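You operate a simulated robot arm through the tools that you are given. There is no shell and no other tool. Be economical: measure what you need, move in short steps, check, and stop when the job is done.

You are at the controls of a simulated robot arm. One attempt, no reset.

TASK
Pull the slide out, swap the oval jig for the round jig and lock it down.
Fine: oval jig in the yellow frame; yellow knob left free, red lever left open.

The check looks at the end state, three seconds after you hand in, the way a careful person would. Anything else that was tipped, shoved, dropped, spilled or broken makes it a failure.

THE ROBOT
A 7-joint arm with a two-finger parallel gripper, fixed in place. Base frame: the origin is at the foot of the arm, x ahead of it, y to its left, z up; the work surface is at about z = 0. Lengths are in m, angles in degrees, forces in N, time in s.
With the tool pointing down near the work surface it reaches from about 0.24 to 0.62 m from the base axis. Its first joint turns from -66.0 to 66.0 degrees. Payload 2.6 kg.
Tool frame: the origin (TCP) lies between the finger pads and is the grasp point; the fingertips stand 0.03 m ahead of it; z points along the fingers, y is the line along which they close. Largest opening 0.094 m; finger width 0.028, thickness 0.01; the body of the gripper, 0.05 by 0.096 m, starts 0.055 m behind the TCP.
Orientation is that of the tool frame in the base frame, as a unit quaternion [x, y, z, w]. With the fingers straight down and closing along the base's y, the tool's x points along the base's -x, its y along +y and its z along -z.

THE INTERFACE
- The arm moves only by the tool send_rows. Its argument "increments" is a list of rows, each a list of 6 numbers: the shift along the tool's x, y, z in m, then the turn, a rotation vector about the tool's x, y, z in degrees. In form: [[dx, dy, dz, rx, ry, rz], ...]. A call has 1 to 20 rows; each row shifts and turns the commanded pose from where the row before left it, along the tool's axes as they then stand. "gripper" is the opening in per cent of the stroke, from 0 (shut) to 100 (fully open), set as the call begins (left out, the last holds). A row lasts 0.2 s, in which the tool goes at most 0.05 m and 8.6 degrees; a call with a longer step from one row to the next is refused whole, and so is a gripper value outside its range. A pose out of reach is approached as far as the arm can. The call stops where the force on the tool passes 70 N (or 10 N more than at its start, if that is more) or the arm is blocked; 0.2 s more then pass. The fingers move at their own pace (about 0.072 m/s each) and stop on an object; they squeeze with about 31 N. The grip force told is the motor's: it shows also when the fingers shut on nothing. Time passes only in rows, and 0.2 s behind the last, so rows that do not move let the fingers close. The reply holds the time, the measured pose of the TCP, the force on the tool along the base axes, the opening and the grip force, in the units named above and with some noise, with the torque about the TCP (base axes, N m) and any sound that the robot's microphone picked up.
- Cameras (640 x 400 px; columns grow to the right, rows downward): "scene" is fixed at [0.0291, 0.4192, 0.5664]; the picture's right is [-0.71, -0.70, 0.00], its down [-0.34, 0.34, -0.88] and it looks along [0.61, -0.62, -0.48] (base axes); focal length 368 px, centre (320, 200). "wrist" rides on the gripper at [0.076, 0.014, -0.102] in the tool frame; the picture's right is [-0.18, 0.98, 0.00], its down [-0.75, -0.14, -0.64] and it looks along [-0.63, -0.12, 0.77] (tool axes); focal length 243 px, centre (320, 200). There is no depth. A picture from a camera that has moved, and an enlarged one, comes with that camera's place and axes in the base frame and with its lens. The place of the scene camera against the robot may be out by one fixed shift of up to 0.025 m in any direction.
- get_image(camera): a new picture of that camera. No time passes.
- enlarge(camera, box): a new picture of the part [left, top, right, bottom] of that camera's present view, enlarged. No time passes.
- finish_job(): hands the job in; it is judged then, once.

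Work in short steps. Places have to be worked out from the pictures, the camera data and where the tool is seen: move nearer, look again, correct. Check each grasp and each placing, and mend what went wrong. You have 120 turns and 84 pictures in all, those below and enlarged ones among them. Open the gripper and draw the arm clear of the work before you hand the job in, unless the task says otherwise; then end with one line.

The tools are called after "Request:" as name(argument=value, ...) on one line, values as JSON. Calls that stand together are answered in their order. send_rows: Moves the arm, as the interface text tells. Its arguments: {"type":"object","properties":{"increments":{"type":"array"},"gripper":{"type":"number"}},"required":["increments"]} The other tools are called the same way: get_image (camera) takes a picture; enlarge (camera, box) takes an enlarged picture of a part of a camera's view; finish_job () hands the job in.

At the start:

```text
time_s: 0.0
eef_pos: [0.4544, -0.0446, 0.2453]
tcp_rot: [0.0, 1.0, 0.001, 0.001]
ft_force: [-0.7, 1.1, 0.0]
ft_torque: [0.02, 0.0, 0.0]
finger_gap: 0.0941
grip_force: 0.2
```

scene: 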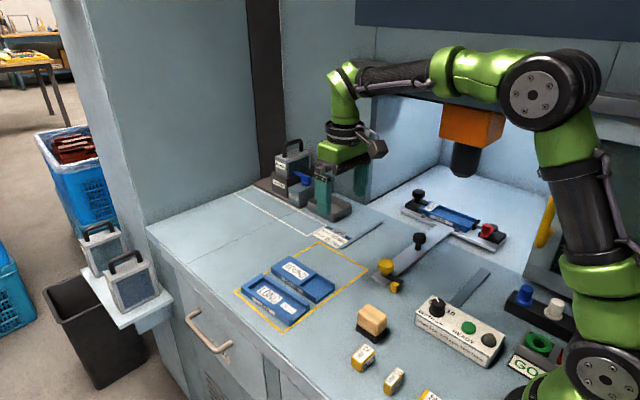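
wrist: 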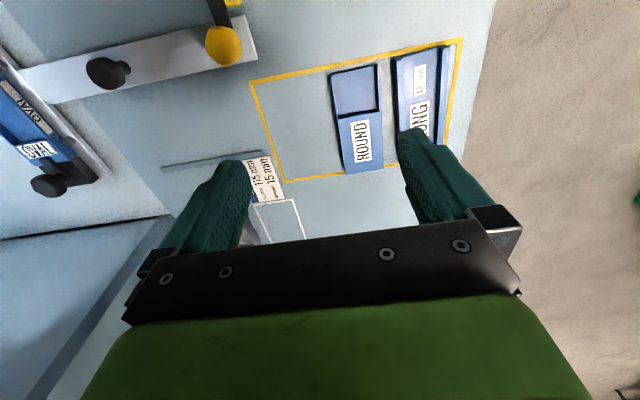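

I'll look closer at the slide, the jigs and the fixture before moving.

Request:
enlarge(camera="scene", box=[360, 170, 520, 300])

Request:
enlarge(camera="scene", box=[220, 220, 420, 345])

Request:
enlarge(camera="wrist", box=[0, 0, 320, 200])

```text
3.08 times, centred on (440, 235) of scene
camera zoom: at [0.0291, 0.4192, 0.5664], right [-0.71, -0.7, 0.0], down [-0.34, 0.34, -0.88], along [0.61, -0.62, -0.48], focal length 1131 px, centre (-49, 92)
```

zoom: 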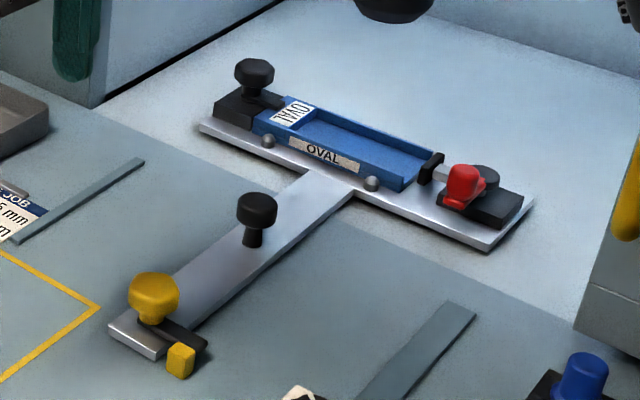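

```text
3.20 times, centred on (320, 282) of scene
camera zoom: at [0.0291, 0.4192, 0.5664], right [-0.71, -0.7, 0.0], down [-0.34, 0.34, -0.88], along [0.61, -0.62, -0.48], focal length 1176 px, centre (320, -64)
```

zoom: 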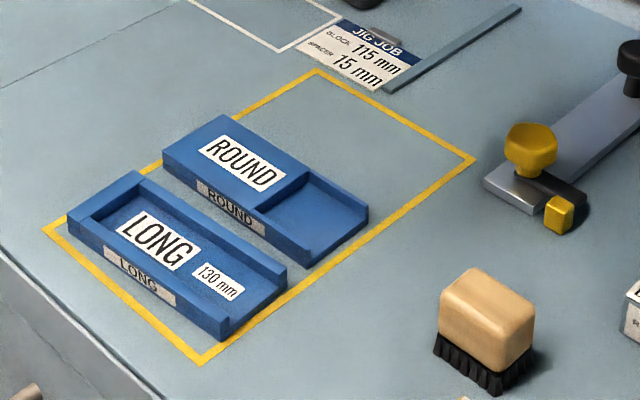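

```text
2.00 times, centred on (160, 100) of wrist
camera zoom: at [0.3781, -0.0302, 0.3483], right [0.18, 0.98, 0.0], down [0.75, -0.14, 0.64], along [0.63, -0.12, -0.77], focal length 485 px, centre (640, 400)
```

zoom: 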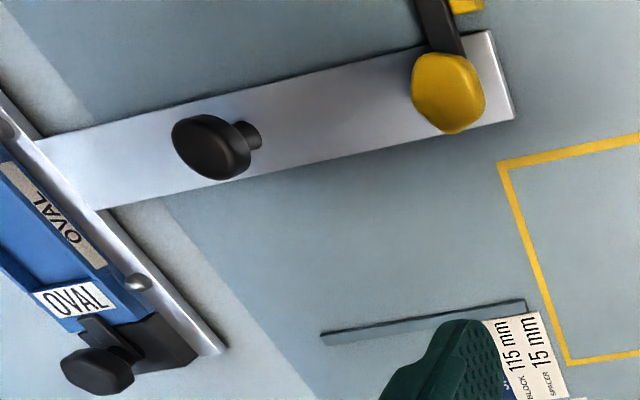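

The slide bar lies along y at x≈0.40, with the black post at y≈-0.28 and the yellow knob near its end. The T-head is in the alcove at y≈-0.45. I'll move above the bar and turn the wrist camera toward the alcove.

Request:
send_rows(increments=[[0.018, -0.035, 0, 0, 0, 0], [0.018, -0.035, 0, 0, 0, 0], [0.018, -0.035, 0, 0, 0, 0], [0, 0, 0, 0, 0, 8.2], [0, 0, 0, 0, 0, 8.2], [0, 0, 0, 0, 0, 8.2], [0, 0, 0, 0, 0, 8.2], [0, 0, 0, 0, 0, 8.2], [0, 0, 0, 0, 0, 8.2], [0, 0, 0, 0, 0, 8.2], [0, 0, 0, 0, 0, 8.2], [0, 0, 0, 0, 0, 8.2], [0, 0, 0, 0, 0, 8.2], [0, 0, 0, 0, 0, 8]])

Request:
get_image(camera="wrist")

Request:
get_image(camera="scene")

```text
time_s: 3.0
eef_pos: [0.3993, -0.148, 0.2452]
tcp_rot: [0.708, 0.706, -0.001, 0.0]
ft_force: [-0.1, 0.5, -0.9]
ft_torque: [0.01, 0.03, 0.03]
finger_gap: 0.0938
grip_force: 0.0
```

```text
78 pictures are left
camera wrist: at [0.4143, -0.0733, 0.3482], right [0.98, -0.19, 0.0], down [-0.14, -0.75, 0.64], along [-0.12, -0.63, -0.77], focal length 243 px, centre (320, 200)
```

wrist: 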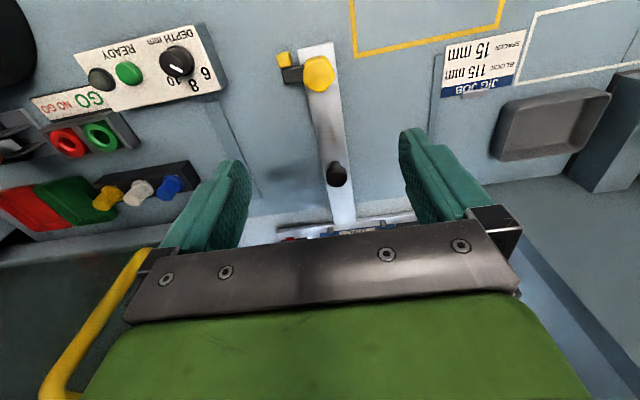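

```text
77 pictures are left
```

scene: 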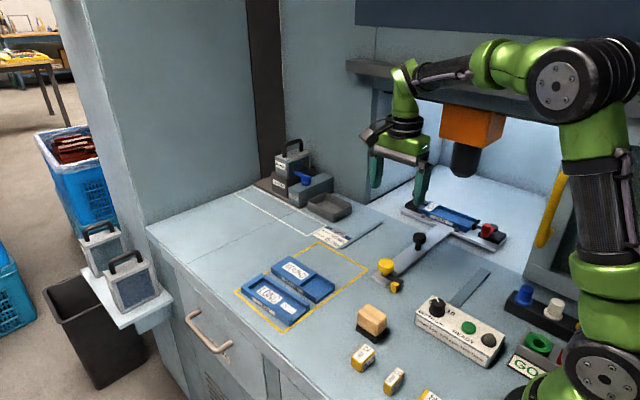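

The camera sees best behind the tool. I'll enlarge the yellow-knob end of the bar and its surroundings.

Request:
enlarge(camera="wrist", box=[250, 30, 410, 130])

Request:
enlarge(camera="wrist", box=[260, 130, 420, 240])

Request:
enlarge(camera="scene", box=[390, 180, 520, 260])

```text
4.00 times, centred on (330, 80) of wrist
camera zoom: at [0.4143, -0.0733, 0.3482], right [0.98, -0.19, 0.0], down [-0.14, -0.75, 0.64], along [-0.12, -0.63, -0.77], focal length 970 px, centre (280, 680)
```

zoom: 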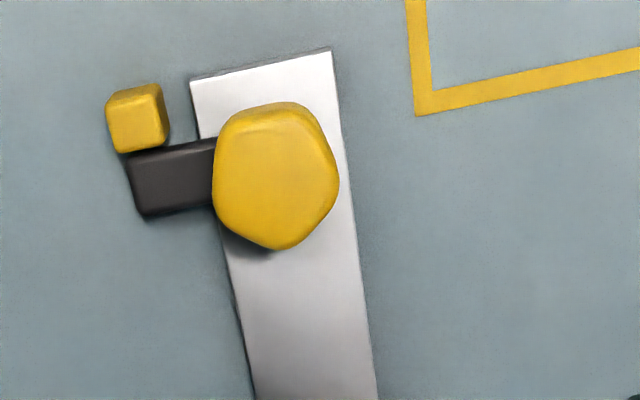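

```text
3.64 times, centred on (340, 185) of wrist
camera zoom: at [0.4143, -0.0733, 0.3482], right [0.98, -0.19, 0.0], down [-0.14, -0.75, 0.64], along [-0.12, -0.63, -0.77], focal length 882 px, centre (247, 254)
```

zoom: 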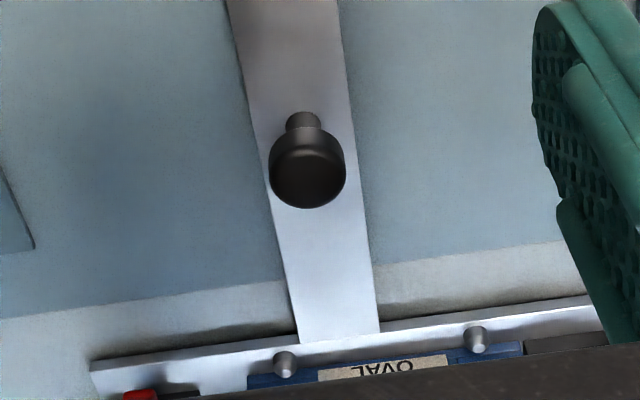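

```text
4.92 times, centred on (455, 220) of scene
camera zoom: at [0.0291, 0.4192, 0.5664], right [-0.71, -0.7, 0.0], down [-0.34, 0.34, -0.88], along [0.61, -0.62, -0.48], focal length 1809 px, centre (-345, 102)
```

zoom: 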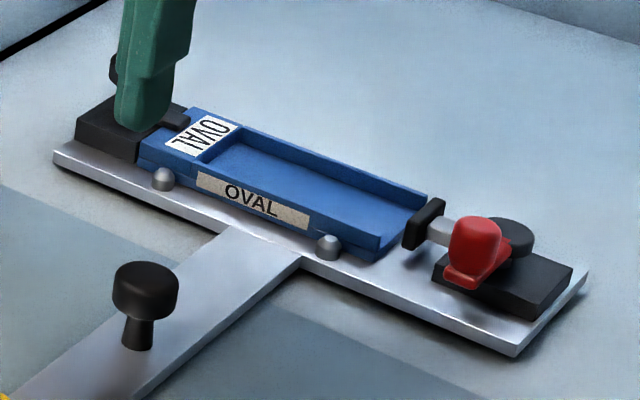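

The yellow knob (≈36 mm across, z≈0.03–0.06) sits at about (0.400, -0.140). Its black arm is hooked behind a yellow stop block, which blocks pulling in +y. I'll come down over the knob with the jaws open and check before closing.

Request:
send_rows(increments=[[0.008, 0.001, 0.03, 0, 0, 0], [0, 0, 0.04, 0, 0, 0], [0, 0, 0.035, 0, 0, 0], [0, 0, 0.025, 0, 0, 0], [0, 0, 0.02, 0, 0, 0]], gripper=100)

Request:
get_image(camera="wrist")

Request:
enlarge(camera="scene", box=[340, 200, 500, 300])

```text
time_s: 4.2
eef_pos: [0.4001, -0.1408, 0.0956]
tcp_rot: [0.707, 0.707, -0.001, 0.0]
ft_force: [-0.6, 0.3, 0.6]
ft_torque: [0.01, 0.01, 0.0]
finger_gap: 0.0941
grip_force: 0.1
```

```text
73 pictures are left
camera wrist: at [0.4137, -0.0652, 0.1987], right [0.98, -0.18, 0.0], down [-0.14, -0.75, 0.64], along [-0.12, -0.63, -0.77], focal length 243 px, centre (320, 200)
```

wrist: 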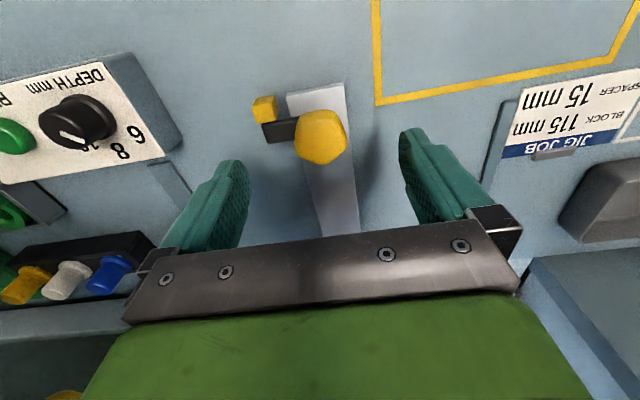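

```text
4.00 times, centred on (420, 250) of scene
camera zoom: at [0.0291, 0.4192, 0.5664], right [-0.71, -0.7, 0.0], down [-0.34, 0.34, -0.88], along [0.61, -0.62, -0.48], focal length 1470 px, centre (-80, 0)
```

zoom: 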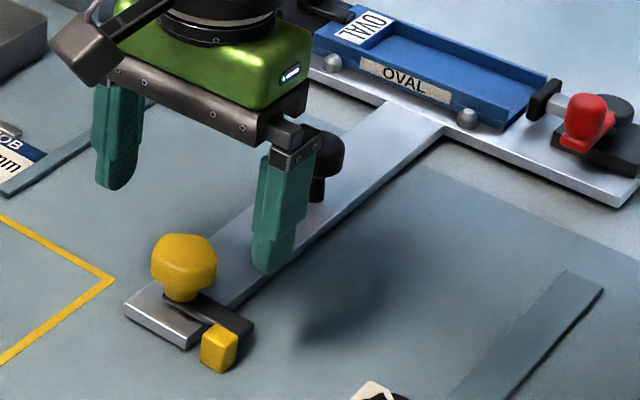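

Two views agree that the knob is at (0.400, -0.141, z≈0.037). I'll lower the tips to about 0.028 so they clear the black arm, then close.

Request:
send_rows(increments=[[0, 0, 0.015, 0, 0, 0], [0, 0, 0.014, 0, 0, 0], [0, 0, 0.009, 0, 0, 0], [0, 0, 0, 0, 0, 0]])

Request:
send_rows(increments=[[0, 0, 0, 0, 0, 0], [0, 0, 0, 0, 0, 0], [0, 0, 0, 0, 0, 0], [0, 0, 0, 0, 0, 0]], gripper=0)

Request:
get_image(camera="wrist")

Request:
enlarge(camera="scene", box=[340, 200, 500, 300])

```text
time_s: 5.2
eef_pos: [0.4011, -0.1399, 0.0574]
tcp_rot: [0.707, 0.707, 0.0, 0.0]
ft_force: [0.7, 0.5, 0.7]
ft_torque: [0.0, -0.02, 0.03]
finger_gap: 0.0939
grip_force: 0.1
```

```text
time_s: 6.2
eef_pos: [0.4006, -0.1421, 0.0566]
tcp_rot: [0.707, 0.707, -0.001, 0.0]
ft_force: [-9.3, 0.5, 3.2]
ft_torque: [0.07, 0.22, -0.01]
finger_gap: 0.0375
grip_force: 45.2
```

```text
71 pictures are left
camera wrist: at [0.4143, -0.0652, 0.1596], right [0.98, -0.18, 0.0], down [-0.14, -0.75, 0.64], along [-0.12, -0.63, -0.77], focal length 243 px, centre (320, 200)
```

wrist: 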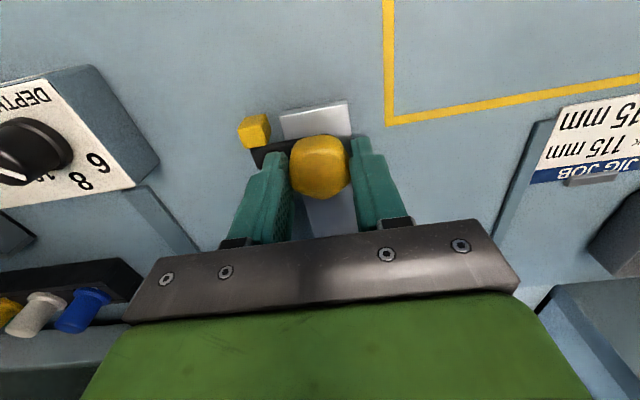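

```text
4.00 times, centred on (420, 250) of scene
camera zoom: at [0.0291, 0.4192, 0.5664], right [-0.71, -0.7, 0.0], down [-0.34, 0.34, -0.88], along [0.61, -0.62, -0.48], focal length 1470 px, centre (-80, 0)
```

zoom: 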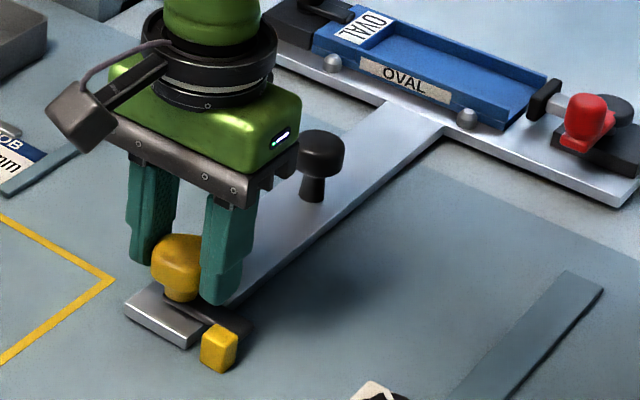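

The knob is gripped with a 37.5 mm gap. I'll try turning it counter-clockwise from above (tool rz negative), away from the stop block.

Request:
send_rows(increments=[[0, 0, 0, 0, 0, -6], [0, 0, 0, 0, 0, -6], [0, 0, 0, 0, 0, -6], [0, 0, 0, 0, 0, -6], [0, 0, 0, 0, 0, -6]])

Request:
enlarge(camera="scene", box=[340, 200, 500, 300])

```text
time_s: 7.4
eef_pos: [0.4009, -0.1422, 0.0564]
tcp_rot: [0.499, 0.867, -0.001, -0.001]
ft_force: [-14.3, 3.0, 0.7]
ft_torque: [-0.18, 0.38, -0.03]
finger_gap: 0.0372
grip_force: 45.4
```

```text
4.00 times, centred on (420, 250) of scene
camera zoom: at [0.0291, 0.4192, 0.5664], right [-0.71, -0.7, 0.0], down [-0.34, 0.34, -0.88], along [0.61, -0.62, -0.48], focal length 1470 px, centre (-80, 0)
```

zoom: 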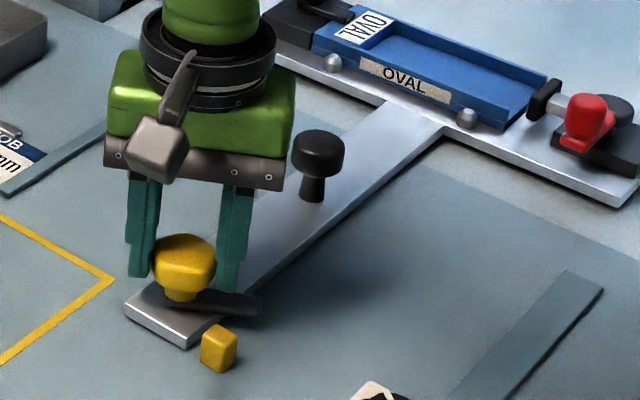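

The arm is swinging clear of the stop block. I'll continue another 60° so that it lies over the bar.

Request:
send_rows(increments=[[0, 0, 0, 0, 0, -6], [0, 0, 0, 0, 0, -6], [0, 0, 0, 0, 0, -6], [0, 0, 0, 0, 0, -6], [0, 0, 0, 0, 0, -6], [0, 0, 0, 0, 0, -6], [0, 0, 0, 0, 0, -6], [0, 0, 0, 0, 0, -6], [0, 0, 0, 0, 0, -6], [0, 0, 0, 0, 0, -6]])

Request:
enlarge(camera="scene", box=[340, 200, 500, 300])

```text
time_s: 9.6
eef_pos: [0.4015, -0.1398, 0.0568]
tcp_rot: [-0.002, 1.0, 0.0, -0.001]
ft_force: [2.2, 10.4, -29.7]
ft_torque: [0.09, -0.66, -0.18]
finger_gap: 0.0376
grip_force: 45.4
```

```text
4.00 times, centred on (420, 250) of scene
camera zoom: at [0.0292, 0.4191, 0.5664], right [-0.71, -0.7, 0.0], down [-0.34, 0.34, -0.88], along [0.61, -0.62, -0.48], focal length 1470 px, centre (-80, 0)
```

zoom: 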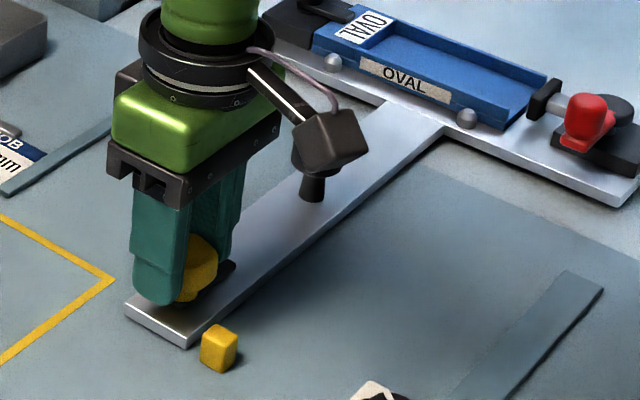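

The yellow latch is now free, with its arm lying along the bar. I'll release, rise, and move over the black post at about (0.40, -0.28).

Request:
send_rows(increments=[[0, 0, 0, 0, 0, 0], [0, 0, 0, 0, 0, 0], [0, 0, 0, 0, 0, 0], [0, 0, -0.03, 0, 0, 0], [0, 0, -0.04, 0, 0, 0], [0, 0, -0.03, 0, 0, 0], [0, -0.04, 0, 0, 0, 0], [0, -0.04, 0, 0, 0, 0], [0, -0.03, 0, 0, 0, 0]], gripper=100)

Request:
get_image(camera="wrist")

Request:
enlarge(camera="scene", box=[340, 180, 520, 300])

```text
time_s: 11.6
eef_pos: [0.4007, -0.2517, 0.1564]
tcp_rot: [-0.001, 1.0, 0.0, 0.0]
ft_force: [0.1, -0.3, -0.1]
ft_torque: [0.0, -0.01, 0.01]
finger_gap: 0.0939
grip_force: 0.0
```

```text
67 pictures are left
camera wrist: at [0.3246, -0.2378, 0.26], right [0.18, 0.98, 0.0], down [0.75, -0.14, 0.64], along [0.63, -0.12, -0.77], focal length 243 px, centre (320, 200)
```

wrist: 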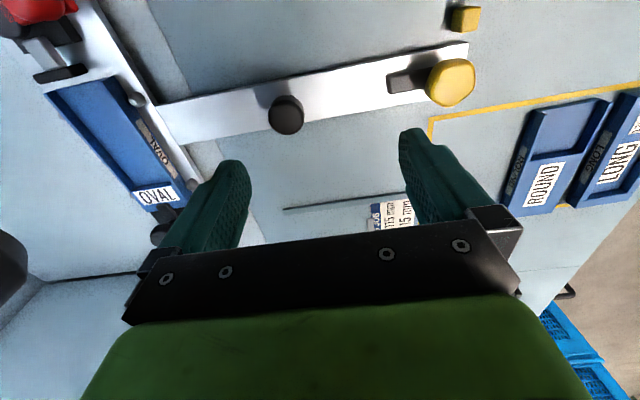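

```text
3.33 times, centred on (430, 240) of scene
camera zoom: at [0.0291, 0.4192, 0.5664], right [-0.71, -0.7, 0.0], down [-0.34, 0.34, -0.88], along [0.61, -0.62, -0.48], focal length 1225 px, centre (-47, 67)
```

zoom: 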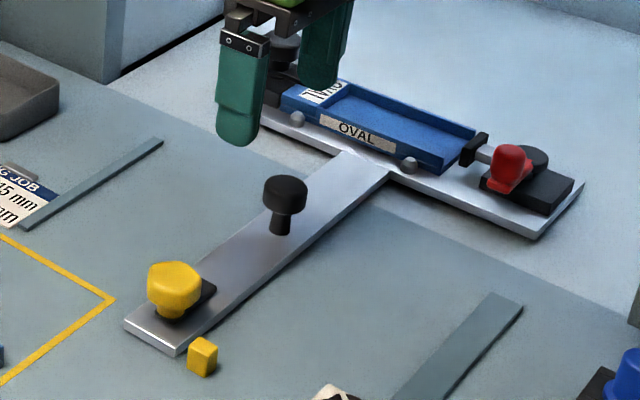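

The post's head is at about (0.397, -0.281, z≈0.05). I'll move over it, descend and grip it.

Request:
send_rows(increments=[[0.003, -0.03, 0, 0, 0, 0], [0, 0, 0.04, 0, 0, 0], [0, 0, 0.035, 0, 0, 0], [0, 0, 0.025, 0, 0, 0], [0, 0, 0, 0, 0, 0]])

Request:
send_rows(increments=[[0, 0, 0, 0, 0, 0], [0, 0, 0, 0, 0, 0], [0, 0, 0, 0, 0, 0], [0, 0, 0, 0, 0, 0]], gripper=0)

Request:
enlarge(camera="scene", box=[340, 180, 520, 300])

```text
time_s: 12.8
eef_pos: [0.3984, -0.2819, 0.0569]
tcp_rot: [0.0, 1.0, -0.001, 0.0]
ft_force: [-0.9, 0.0, 0.3]
ft_torque: [0.05, 0.02, -0.02]
finger_gap: 0.094
grip_force: 0.1
```

```text
time_s: 13.8
eef_pos: [0.3989, -0.2828, 0.0557]
tcp_rot: [0.0, 1.0, 0.0, 0.0]
ft_force: [-0.5, 1.2, -0.1]
ft_torque: [0.02, -0.05, -0.03]
finger_gap: 0.0314
grip_force: 44.8
```

```text
3.33 times, centred on (430, 240) of scene
camera zoom: at [0.0291, 0.4192, 0.5664], right [-0.71, -0.7, 0.0], down [-0.34, 0.34, -0.88], along [0.61, -0.62, -0.48], focal length 1225 px, centre (-47, 67)
```

zoom: 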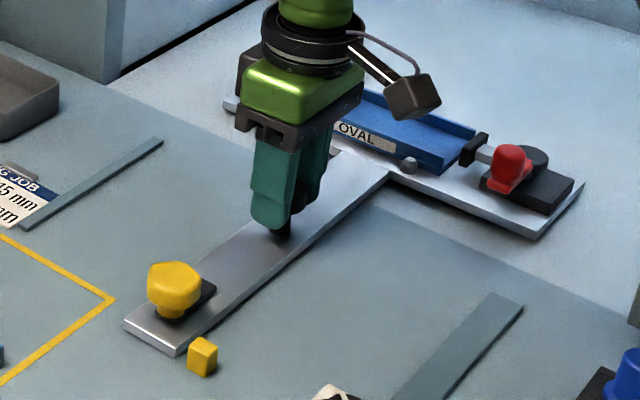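

The post head is gripped with a 31 mm gap. I'll pull in +y in small steps, first a short stretch to check that it slides straight.

Request:
send_rows(increments=[[0, 0.01, 0, 0, 0, 0], [0, 0.015, 0, 0, 0, 0], [0, 0.015, 0, 0, 0, 0], [0, 0.01, 0, 0, 0, 0]])

Request:
get_image(camera="scene")

```text
time_s: 14.8
eef_pos: [0.3992, -0.2297, 0.0573]
tcp_rot: [-0.001, 1.0, 0.001, 0.0]
ft_force: [7.1, -1.0, -5.4]
ft_torque: [0.03, 0.17, 0.06]
finger_gap: 0.0313
grip_force: 45.6
```

```text
64 pictures are left
```

scene: 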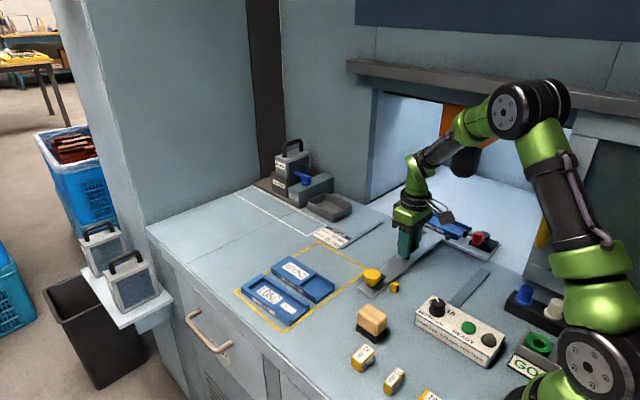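

It slides freely. I'll keep pulling in small steps until it meets its stop.

Request:
send_rows(increments=[[0, 0.015, 0, 0, 0, 0], [0, 0.015, 0, 0, 0, 0], [0, 0.015, 0, 0, 0, 0], [0, 0.015, 0, 0, 0, 0], [0, 0.015, 0, 0, 0, 0]])

Request:
get_image(camera="scene")

```text
time_s: 16.0
eef_pos: [0.3986, -0.1546, 0.0578]
tcp_rot: [-0.002, 1.0, 0.001, 0.0]
ft_force: [22.6, 0.7, -25.3]
ft_torque: [-0.03, -0.33, 0.0]
finger_gap: 0.0314
grip_force: 45.3
```

```text
63 pictures are left
```

scene: 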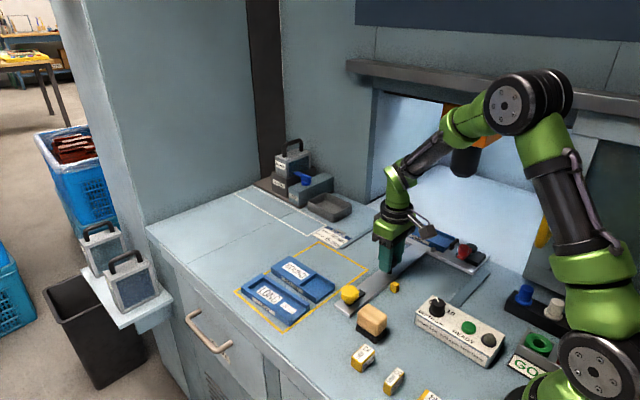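

It's still moving, now 0.127 m out. I'll ease the small side and lift loads and keep pulling in short steps.

Request:
send_rows(increments=[[-0.001, 0.01, 0.001, 0, 0, 0], [0, 0.012, 0, 0, 0, 0], [0, 0.012, 0, 0, 0, 0], [0, 0.012, 0, 0, 0, 0]])

Request:
get_image(camera="scene")

```text
time_s: 17.0
eef_pos: [0.3981, -0.1111, 0.0584]
tcp_rot: [0.001, 1.0, 0.0, 0.0]
ft_force: [1.4, -0.8, 10.6]
ft_torque: [0.03, 0.25, 0.13]
finger_gap: 0.0313
grip_force: 45.1
```

```text
62 pictures are left
```

scene: 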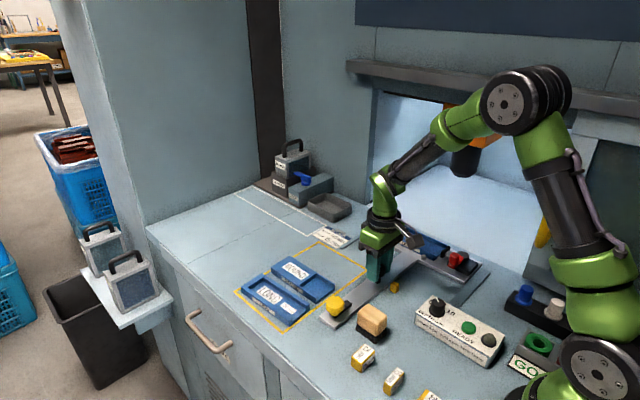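

It's still free, 0.17 m out. Next short pull.

Request:
send_rows(increments=[[0, 0.01, 0, 0, 0, 0], [0, 0.01, 0, 0, 0, 0], [0, 0.01, 0, 0, 0, 0], [0, 0.01, 0, 0, 0, 0]])

Request:
enlarge(camera="scene", box=[300, 200, 520, 360])

```text
time_s: 18.0
eef_pos: [0.3983, -0.0704, 0.0575]
tcp_rot: [-0.001, 1.0, 0.0, -0.001]
ft_force: [-15.0, 0.4, 29.9]
ft_torque: [-0.03, 0.3, 0.0]
finger_gap: 0.0316
grip_force: 44.8
```

```text
2.50 times, centred on (410, 280) of scene
camera zoom: at [0.029, 0.4192, 0.5664], right [-0.71, -0.7, 0.0], down [-0.34, 0.34, -0.88], along [0.61, -0.62, -0.48], focal length 919 px, centre (95, 0)
```

zoom: 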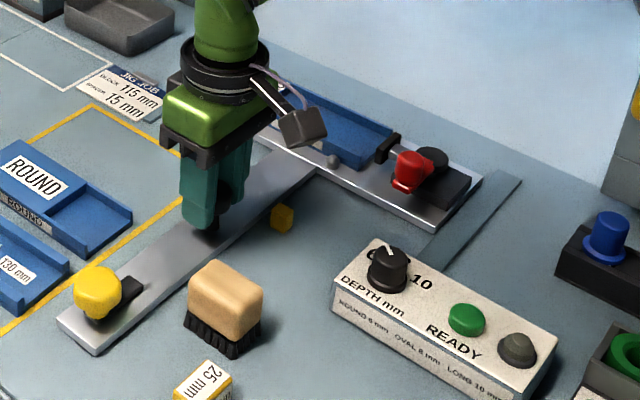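

About 0.21 m out, and the head is riding on the rails with everything clear. A few more small steps should find the stop.

Request:
send_rows(increments=[[0, 0.008, 0, 0, 0, 0], [0, 0.008, 0, 0, 0, 0], [0, 0.008, 0, 0, 0, 0], [0, 0.008, 0, 0, 0, 0]])

Request:
enlarge(camera="scene", box=[300, 200, 520, 360])

```text
time_s: 19.0
eef_pos: [0.3999, -0.0387, 0.0566]
tcp_rot: [0.0, 1.0, 0.0, -0.001]
ft_force: [-16.2, -1.0, 29.7]
ft_torque: [-0.04, 0.22, 0.0]
finger_gap: 0.0314
grip_force: 44.9
```

```text
2.50 times, centred on (410, 280) of scene
camera zoom: at [0.029, 0.4192, 0.5664], right [-0.71, -0.7, 0.0], down [-0.34, 0.34, -0.88], along [0.61, -0.62, -0.48], focal length 919 px, centre (95, 0)
```

zoom: 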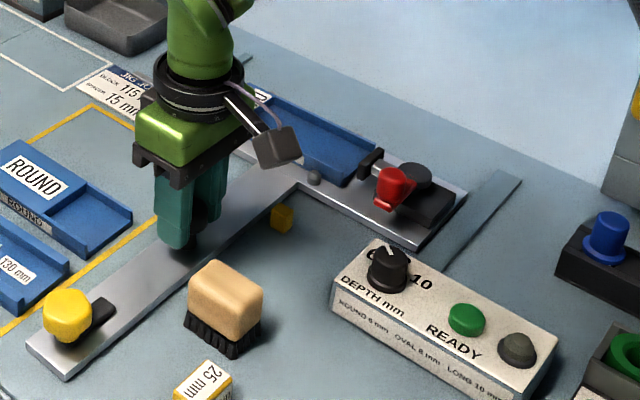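

0.243 m out. I estimate about 4 cm to the control panel, so I'll make just two small steps to see whether the stop is here.

Request:
send_rows(increments=[[0, 0.006, 0, 0, 0, 0], [0, 0.006, 0, 0, 0, 0], [0, 0, 0, 0, 0, 0]])

```text
time_s: 19.8
eef_pos: [0.3996, -0.0245, 0.0563]
tcp_rot: [0.0, 1.0, 0.0, 0.001]
ft_force: [-8.3, 4.0, 21.3]
ft_torque: [0.27, 0.85, -0.04]
finger_gap: 0.0314
grip_force: 45.4
```

Request:
send_rows(increments=[[0, 0.004, 0, 0, 0, 0], [0, 0.004, 0, 0, 0, 0], [0, 0, 0, 0, 0, 0]])

Request:
enlarge(camera="scene", box=[300, 200, 520, 360])

```text
time_s: 20.6
eef_pos: [0.4008, -0.0204, 0.0554]
tcp_rot: [0.001, 1.0, -0.001, 0.0]
ft_force: [-7.5, -7.4, 9.1]
ft_torque: [-0.2, 0.48, 0.01]
finger_gap: 0.0313
grip_force: 44.8
```

```text
2.50 times, centred on (410, 280) of scene
camera zoom: at [0.0291, 0.4192, 0.5664], right [-0.71, -0.7, 0.0], down [-0.34, 0.34, -0.88], along [0.61, -0.62, -0.48], focal length 919 px, centre (95, 0)
```

zoom: 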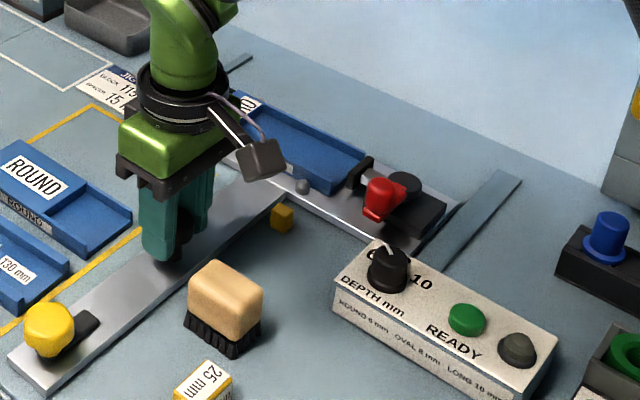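

It tracked only half of the last step, so the stop has been reached at about 0.262 m out. I'll release, rise and look at the head and its clamps.

Request:
send_rows(increments=[[0, 0, 0, 0, 0, 0], [0, 0, 0, 0, 0, 0], [0, 0, 0, 0, 0, 0], [0, 0, -0.04, 0, 0, 0], [0, 0, -0.045, 0, 0, 0], [0, 0, -0.045, 0, 0, 0], [0.015, -0.045, -0.03, 0, 0, 0], [0.015, -0.045, -0.02, 0, 0, 0], [0.015, -0.045, -0.02, 0, 0, 0], [0.005, -0.045, 0, 0, 0, 0]], gripper=100)

Request:
get_image(camera="wrist")

Request:
enlarge(camera="scene", box=[350, 190, 490, 290])

```text
refused: row 7 steps farther than a row can; nothing moved
```

```text
58 pictures are left
camera wrist: at [0.3232, -0.0056, 0.1592], right [0.19, 0.98, 0.0], down [0.75, -0.14, 0.64], along [0.63, -0.12, -0.77], focal length 243 px, centre (320, 200)
```

wrist: 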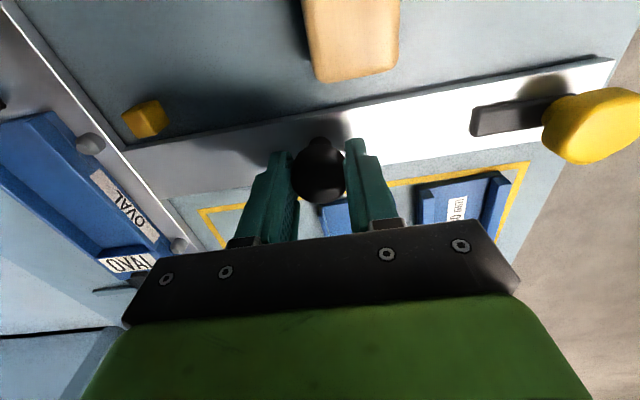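

```text
4.00 times, centred on (420, 240) of scene
camera zoom: at [0.0291, 0.4192, 0.5664], right [-0.71, -0.7, 0.0], down [-0.34, 0.34, -0.88], along [0.61, -0.62, -0.48], focal length 1470 px, centre (-80, 40)
```

zoom: 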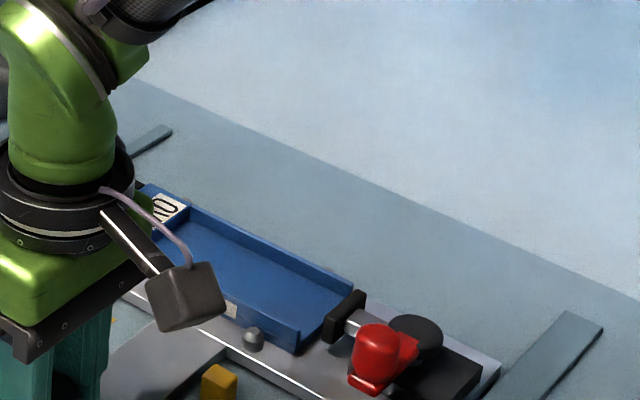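

The call was refused because one step was too long, so I'll resend with shorter steps.

Request:
send_rows(increments=[[0, 0, 0, 0, 0, 0], [0, 0, 0, 0, 0, 0], [0, 0, 0, 0, 0, 0], [0, 0, -0.04, 0, 0, 0], [0, 0, -0.045, 0, 0, 0], [0, 0, -0.045, 0, 0, 0], [0.015, -0.03, -0.025, 0, 0, 0], [0.015, -0.03, -0.025, 0, 0, 0], [0.015, -0.04, -0.02, 0, 0, 0], [0.005, -0.04, 0, 0, 0, 0], [0, -0.04, 0, 0, 0, 0]], gripper=100)

Request:
get_image(camera="wrist")

Request:
enlarge(camera="scene", box=[350, 190, 490, 290])

```text
time_s: 23.0
eef_pos: [0.3485, -0.1986, 0.2555]
tcp_rot: [0.0, 1.0, 0.0, 0.0]
ft_force: [0.5, 0.4, -0.6]
ft_torque: [0.0, -0.02, -0.01]
finger_gap: 0.094
grip_force: 0.0
```

```text
56 pictures are left
camera wrist: at [0.2728, -0.1847, 0.3586], right [0.18, 0.98, 0.0], down [0.75, -0.14, 0.64], along [0.63, -0.12, -0.77], focal length 243 px, centre (320, 200)
```

wrist: 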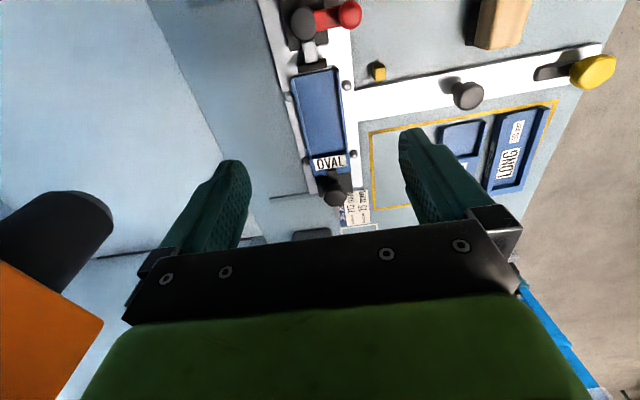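

```text
4.00 times, centred on (420, 240) of scene
camera zoom: at [0.0291, 0.4192, 0.5664], right [-0.71, -0.7, 0.0], down [-0.34, 0.34, -0.88], along [0.61, -0.62, -0.48], focal length 1470 px, centre (-80, 40)
```

zoom: 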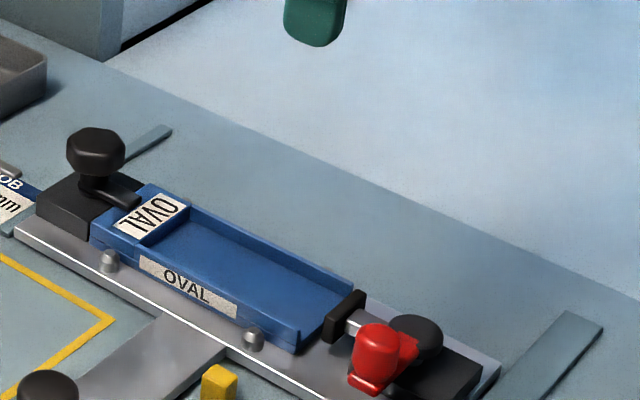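

Request:
enlarge(camera="wrist", box=[240, 0, 400, 100])

Request:
enlarge(camera="wrist", box=[260, 120, 420, 220])

```text
4.00 times, centred on (320, 50) of wrist
camera zoom: at [0.2728, -0.1847, 0.3586], right [0.18, 0.98, 0.0], down [0.75, -0.14, 0.64], along [0.63, -0.12, -0.77], focal length 970 px, centre (320, 800)
```

zoom: 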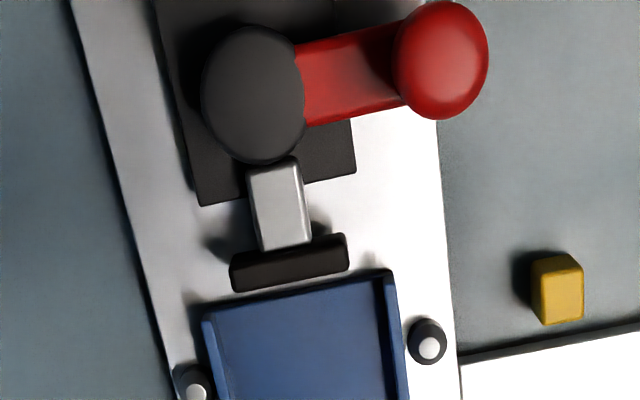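

```text
4.00 times, centred on (340, 170) of wrist
camera zoom: at [0.2728, -0.1847, 0.3586], right [0.18, 0.98, 0.0], down [0.75, -0.14, 0.64], along [0.63, -0.12, -0.77], focal length 970 px, centre (240, 320)
```

zoom: 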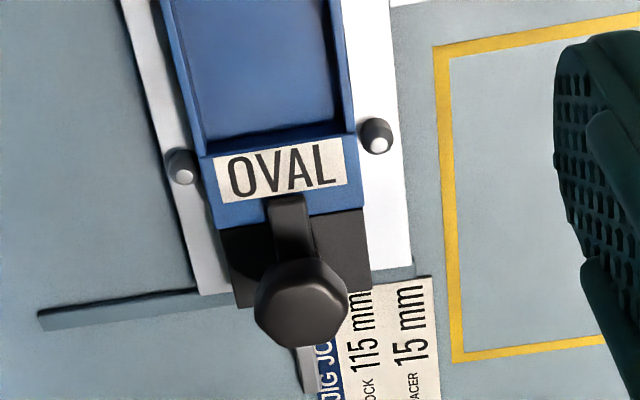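

The black hex knob's arm sits over the oval jig's end, so it's the hold-down. The red plunger looks about 5 mm clear of the jig. The knob is at about (0.513, -0.205, z≈0.06). I'll move above it, pre-turned 30° so that I can rotate it 90° counter-clockwise.

Request:
send_rows(increments=[[-0.04, -0.0015, 0.02, 0, 0, 0], [-0.04, -0.0015, 0.02, 0, 0, 0], [-0.04, -0.0015, 0.02, 0, 0, 0], [-0.0445, -0.0015, 0.02, 0, 0, 0], [0, 0, 0.015, 0, 0, 7.5], [0, 0, 0, 0, 0, 7.5], [0, 0, 0, 0, 0, 7.5], [0, 0, 0, 0, 0, 7.5], [0, 0, 0, 0, 0, 0]])

Request:
get_image(camera="wrist")

Request:
enlarge(camera="scene", box=[320, 170, 480, 270])

```text
time_s: 25.0
eef_pos: [0.5152, -0.2042, 0.161]
tcp_rot: [0.26, 0.966, 0.0, 0.0]
ft_force: [0.2, 1.0, -0.5]
ft_torque: [0.0, 0.02, 0.0]
finger_gap: 0.094
grip_force: 0.0
```

```text
52 pictures are left
camera wrist: at [0.4558, -0.1544, 0.264], right [0.65, 0.76, 0.0], down [0.58, -0.5, 0.64], along [0.49, -0.42, -0.77], focal length 243 px, centre (320, 200)
```

wrist: 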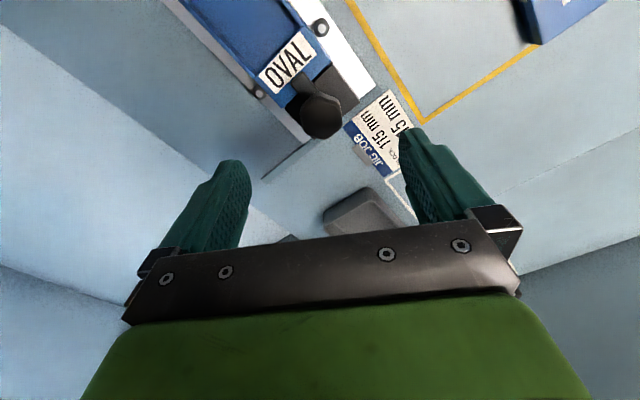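

```text
4.00 times, centred on (400, 220) of scene
camera zoom: at [0.0291, 0.4192, 0.5664], right [-0.71, -0.7, 0.0], down [-0.34, 0.34, -0.88], along [0.61, -0.62, -0.48], focal length 1470 px, centre (0, 120)
```

zoom: 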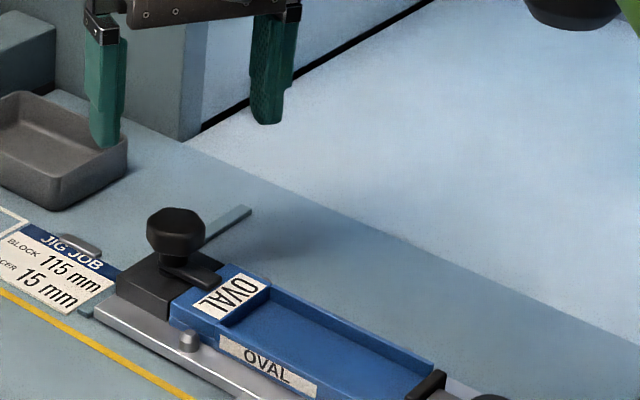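

Two rays put the knob at (0.518, -0.206), with its centre at z≈0.055. I'll descend so the tips end just above the arm at z≈0.043, then close.

Request:
send_rows(increments=[[-0.0036, 0, 0.03, 0, 0, 0], [0, 0, 0.03, 0, 0, 0], [0, 0, 0.02, 0, 0, 0], [0, 0, 0.008, 0, 0, 0], [0, 0, 0, 0, 0, 0]])

Request:
enlarge(camera="scene", box=[320, 170, 480, 270])

```text
time_s: 26.2
eef_pos: [0.5176, -0.2052, 0.0745]
tcp_rot: [0.258, 0.966, 0.0, 0.0]
ft_force: [0.2, 0.7, -0.1]
ft_torque: [0.01, 0.02, 0.03]
finger_gap: 0.0942
grip_force: 0.1
```

```text
4.00 times, centred on (400, 220) of scene
camera zoom: at [0.0291, 0.4192, 0.5664], right [-0.71, -0.7, 0.0], down [-0.34, 0.34, -0.88], along [0.61, -0.62, -0.48], focal length 1470 px, centre (0, 120)
```

zoom: 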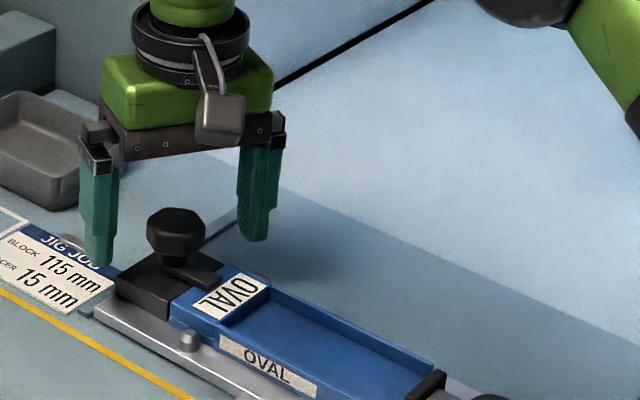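

Position looks right: the fingers straddle the knob with the tips at its lower part. Closing now.

Request:
send_rows(increments=[[0, 0, 0, 0, 0, 0], [0, 0, 0, 0, 0, 0], [0, 0, 0, 0, 0, 0], [0, 0, 0, 0, 0, 0]], gripper=0)

Request:
send_rows(increments=[[0, 0, 0, 0, 0, -6], [0, 0, 0, 0, 0, -6], [0, 0, 0, 0, 0, -6], [0, 0, 0, 0, 0, -6], [0, 0, 0, 0, 0, -6]])

Request:
enlarge(camera="scene", box=[320, 170, 480, 270])

```text
time_s: 27.2
eef_pos: [0.517, -0.2052, 0.0742]
tcp_rot: [0.257, 0.966, 0.0, 0.0]
ft_force: [2.6, 1.2, -1.7]
ft_torque: [0.02, -0.05, -0.01]
finger_gap: 0.0372
grip_force: 45.4
```

```text
time_s: 28.4
eef_pos: [0.5175, -0.205, 0.073]
tcp_rot: [-0.002, 1.0, -0.001, -0.001]
ft_force: [-0.3, 0.8, 2.5]
ft_torque: [-0.09, 1.0, 0.02]
finger_gap: 0.0374
grip_force: 44.9
```

```text
4.00 times, centred on (400, 220) of scene
camera zoom: at [0.0291, 0.4192, 0.5664], right [-0.71, -0.7, 0.0], down [-0.34, 0.34, -0.88], along [0.61, -0.62, -0.48], focal length 1470 px, centre (0, 120)
```

zoom: 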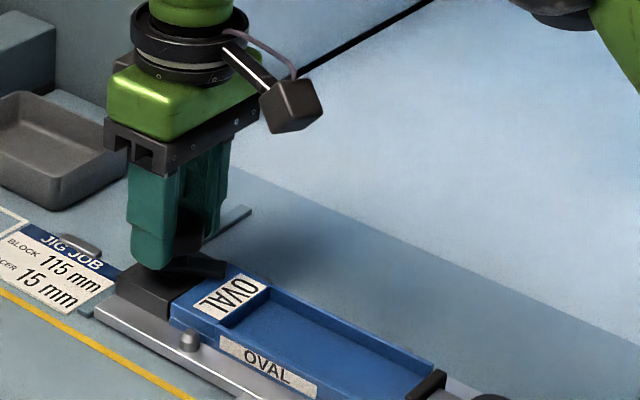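

The arm is swinging off the jig toward -y. I'll continue the other 60°.

Request:
send_rows(increments=[[0, 0, 0, 0, 0, -6], [0, 0, 0, 0, 0, -6], [0, 0, 0, 0, 0, -6], [0, 0, 0, 0, 0, -6], [0, 0, 0, 0, 0, -6], [0, 0, 0, 0, 0, -6], [0, 0, 0, 0, 0, -6], [0, 0, 0, 0, 0, -6], [0, 0, 0, 0, 0, -6], [0, 0, 0, 0, 0, -6]])

Request:
enlarge(camera="scene", box=[320, 170, 480, 270])

```text
time_s: 30.6
eef_pos: [0.5177, -0.2046, 0.0733]
tcp_rot: [-0.502, 0.865, -0.001, 0.001]
ft_force: [-6.3, 3.4, 4.0]
ft_torque: [0.07, 0.3, 0.0]
finger_gap: 0.037
grip_force: 45.0
```

```text
4.00 times, centred on (400, 220) of scene
camera zoom: at [0.0291, 0.4192, 0.5664], right [-0.71, -0.7, 0.0], down [-0.34, 0.34, -0.88], along [0.61, -0.62, -0.48], focal length 1470 px, centre (0, 120)
```

zoom: 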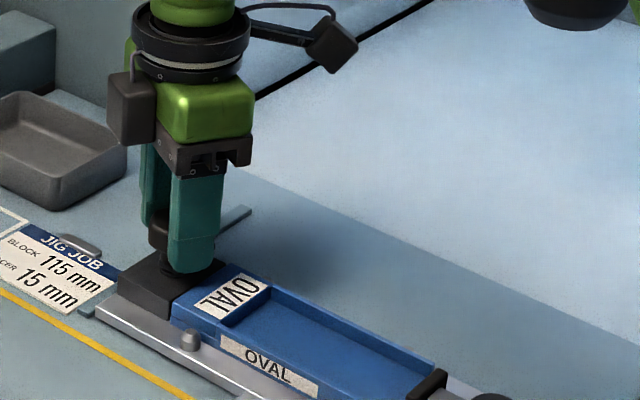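

The arm now points to -y, off the jig. I'll release, rise, turn back to square, and move back so the camera sees the whole jig.

Request:
send_rows(increments=[[0, 0, 0, 0, 0, 0], [0, 0, 0, 0, 0, 0], [0, 0, 0, 0, 0, 0], [0, 0, -0.04, 0, 0, 0], [0, 0, -0.045, 0, 0, 0], [0, 0, 0, 0, 0, 8.5], [0, 0, 0, 0, 0, 8.5], [0, 0, 0, 0, 0, 8.5], [0, 0, 0, 0, 0, 8.5], [0, 0, 0, 0, 0, 8.5], [0, 0, 0, 0, 0, 8.5], [0, 0, 0, 0, 0, 8.5], [0, 0, 0, 0, 0, 0.5], [0.04, 0, 0, 0, 0, 0], [0.04, 0, 0, 0, 0, 0], [0.02, 0, 0, 0, 0, 0]], gripper=100)

Request:
get_image(camera="wrist")

Request:
enlarge(camera="scene", box=[320, 170, 480, 270])

```text
time_s: 34.0
eef_pos: [0.4177, -0.2052, 0.1581]
tcp_rot: [-0.001, 1.0, 0.0, -0.001]
ft_force: [-0.4, 1.3, -0.9]
ft_torque: [0.0, 0.0, -0.03]
finger_gap: 0.0941
grip_force: 0.0
```

```text
47 pictures are left
camera wrist: at [0.3413, -0.1908, 0.262], right [0.18, 0.98, 0.0], down [0.75, -0.14, 0.64], along [0.63, -0.12, -0.77], focal length 243 px, centre (320, 200)
```

wrist: 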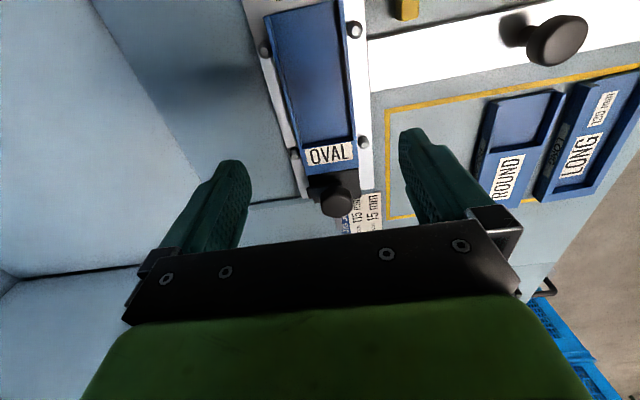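

```text
4.00 times, centred on (400, 220) of scene
camera zoom: at [0.0291, 0.4192, 0.5664], right [-0.71, -0.7, 0.0], down [-0.34, 0.34, -0.88], along [0.61, -0.62, -0.48], focal length 1470 px, centre (0, 120)
```

zoom: 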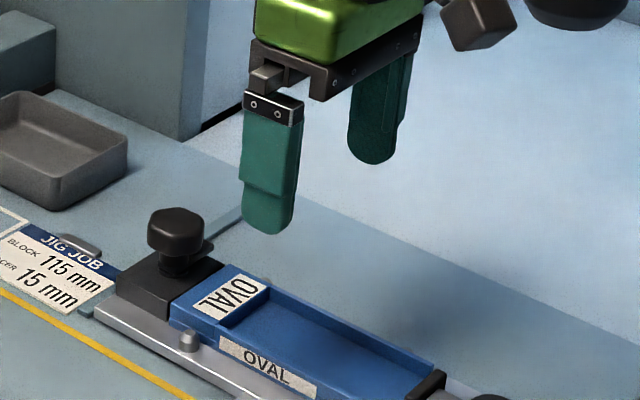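

The hold-down arm is clear. By triangulation the side pins are at x≈0.365 and 0.465, y≈-0.168 and -0.241, and the jig is centred at (0.414, -0.2045), about 60 mm wide. I'll descend with a finger on each side, between the pins.

Request:
send_rows(increments=[[0.003, 0.001, 0.04, 0, 0, 0], [0, 0, 0.035, 0, 0, 0], [0, 0, 0.02, 0, 0, 0], [0, 0, 0.008, 0, 0, 0], [0, 0, 0, 0, 0, 0]])

Request:
enlarge(camera="scene", box=[340, 180, 500, 280])

Request:
get_image(camera="wrist")

```text
time_s: 35.2
eef_pos: [0.4135, -0.2051, 0.0555]
tcp_rot: [0.0, 1.0, 0.0, -0.001]
ft_force: [-0.4, 0.0, -0.2]
ft_torque: [0.01, 0.01, 0.02]
finger_gap: 0.0941
grip_force: 0.0
```

```text
4.00 times, centred on (420, 230) of scene
camera zoom: at [0.0291, 0.4192, 0.5664], right [-0.71, -0.7, 0.0], down [-0.34, 0.34, -0.88], along [0.61, -0.62, -0.48], focal length 1470 px, centre (-80, 80)
```

zoom: 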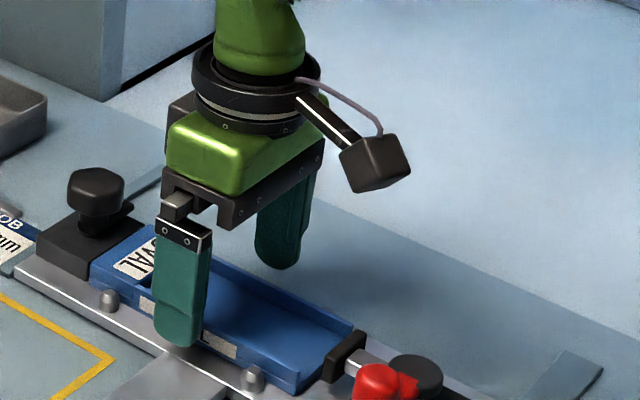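

```text
44 pictures are left
camera wrist: at [0.3373, -0.1917, 0.1582], right [0.18, 0.98, 0.0], down [0.75, -0.14, 0.64], along [0.63, -0.12, -0.77], focal length 243 px, centre (320, 200)
```

wrist: 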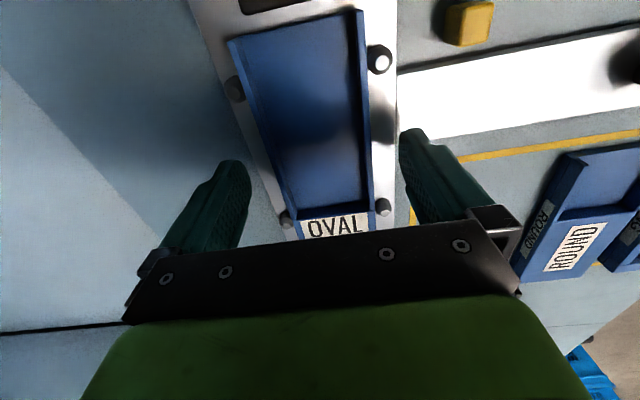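

The plunger has a visible gap to the jig, so the red lever is already open. The fingers are on either side between the pins. I'll go 5 mm lower and close.

Request:
send_rows(increments=[[0, 0, 0.005, 0, 0, 0], [0, 0, 0, 0, 0, 0]])

Request:
send_rows(increments=[[0, 0, 0, 0, 0, 0], [0, 0, 0, 0, 0, 0], [0, 0, 0, 0, 0, 0]], gripper=0)

Request:
enlarge(camera="scene", box=[340, 180, 500, 280])

```text
time_s: 35.8
eef_pos: [0.4127, -0.2052, 0.051]
tcp_rot: [0.0, 1.0, 0.0, 0.001]
ft_force: [0.0, 0.5, 0.5]
ft_torque: [-0.02, -0.01, 0.0]
finger_gap: 0.0939
grip_force: 0.1
```

```text
time_s: 36.6
eef_pos: [0.414, -0.2054, 0.051]
tcp_rot: [0.0, 1.0, 0.0, 0.0]
ft_force: [-0.6, 0.8, 0.5]
ft_torque: [0.1, 0.07, -0.02]
finger_gap: 0.0617
grip_force: 31.0
```

```text
4.00 times, centred on (420, 230) of scene
camera zoom: at [0.0291, 0.4192, 0.5664], right [-0.71, -0.7, 0.0], down [-0.34, 0.34, -0.88], along [0.61, -0.62, -0.48], focal length 1470 px, centre (-80, 80)
```

zoom: 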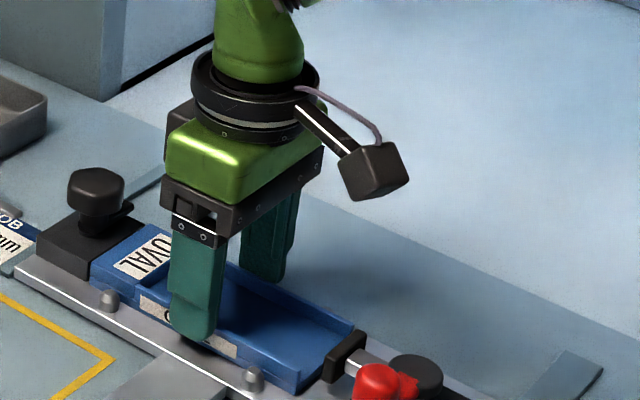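

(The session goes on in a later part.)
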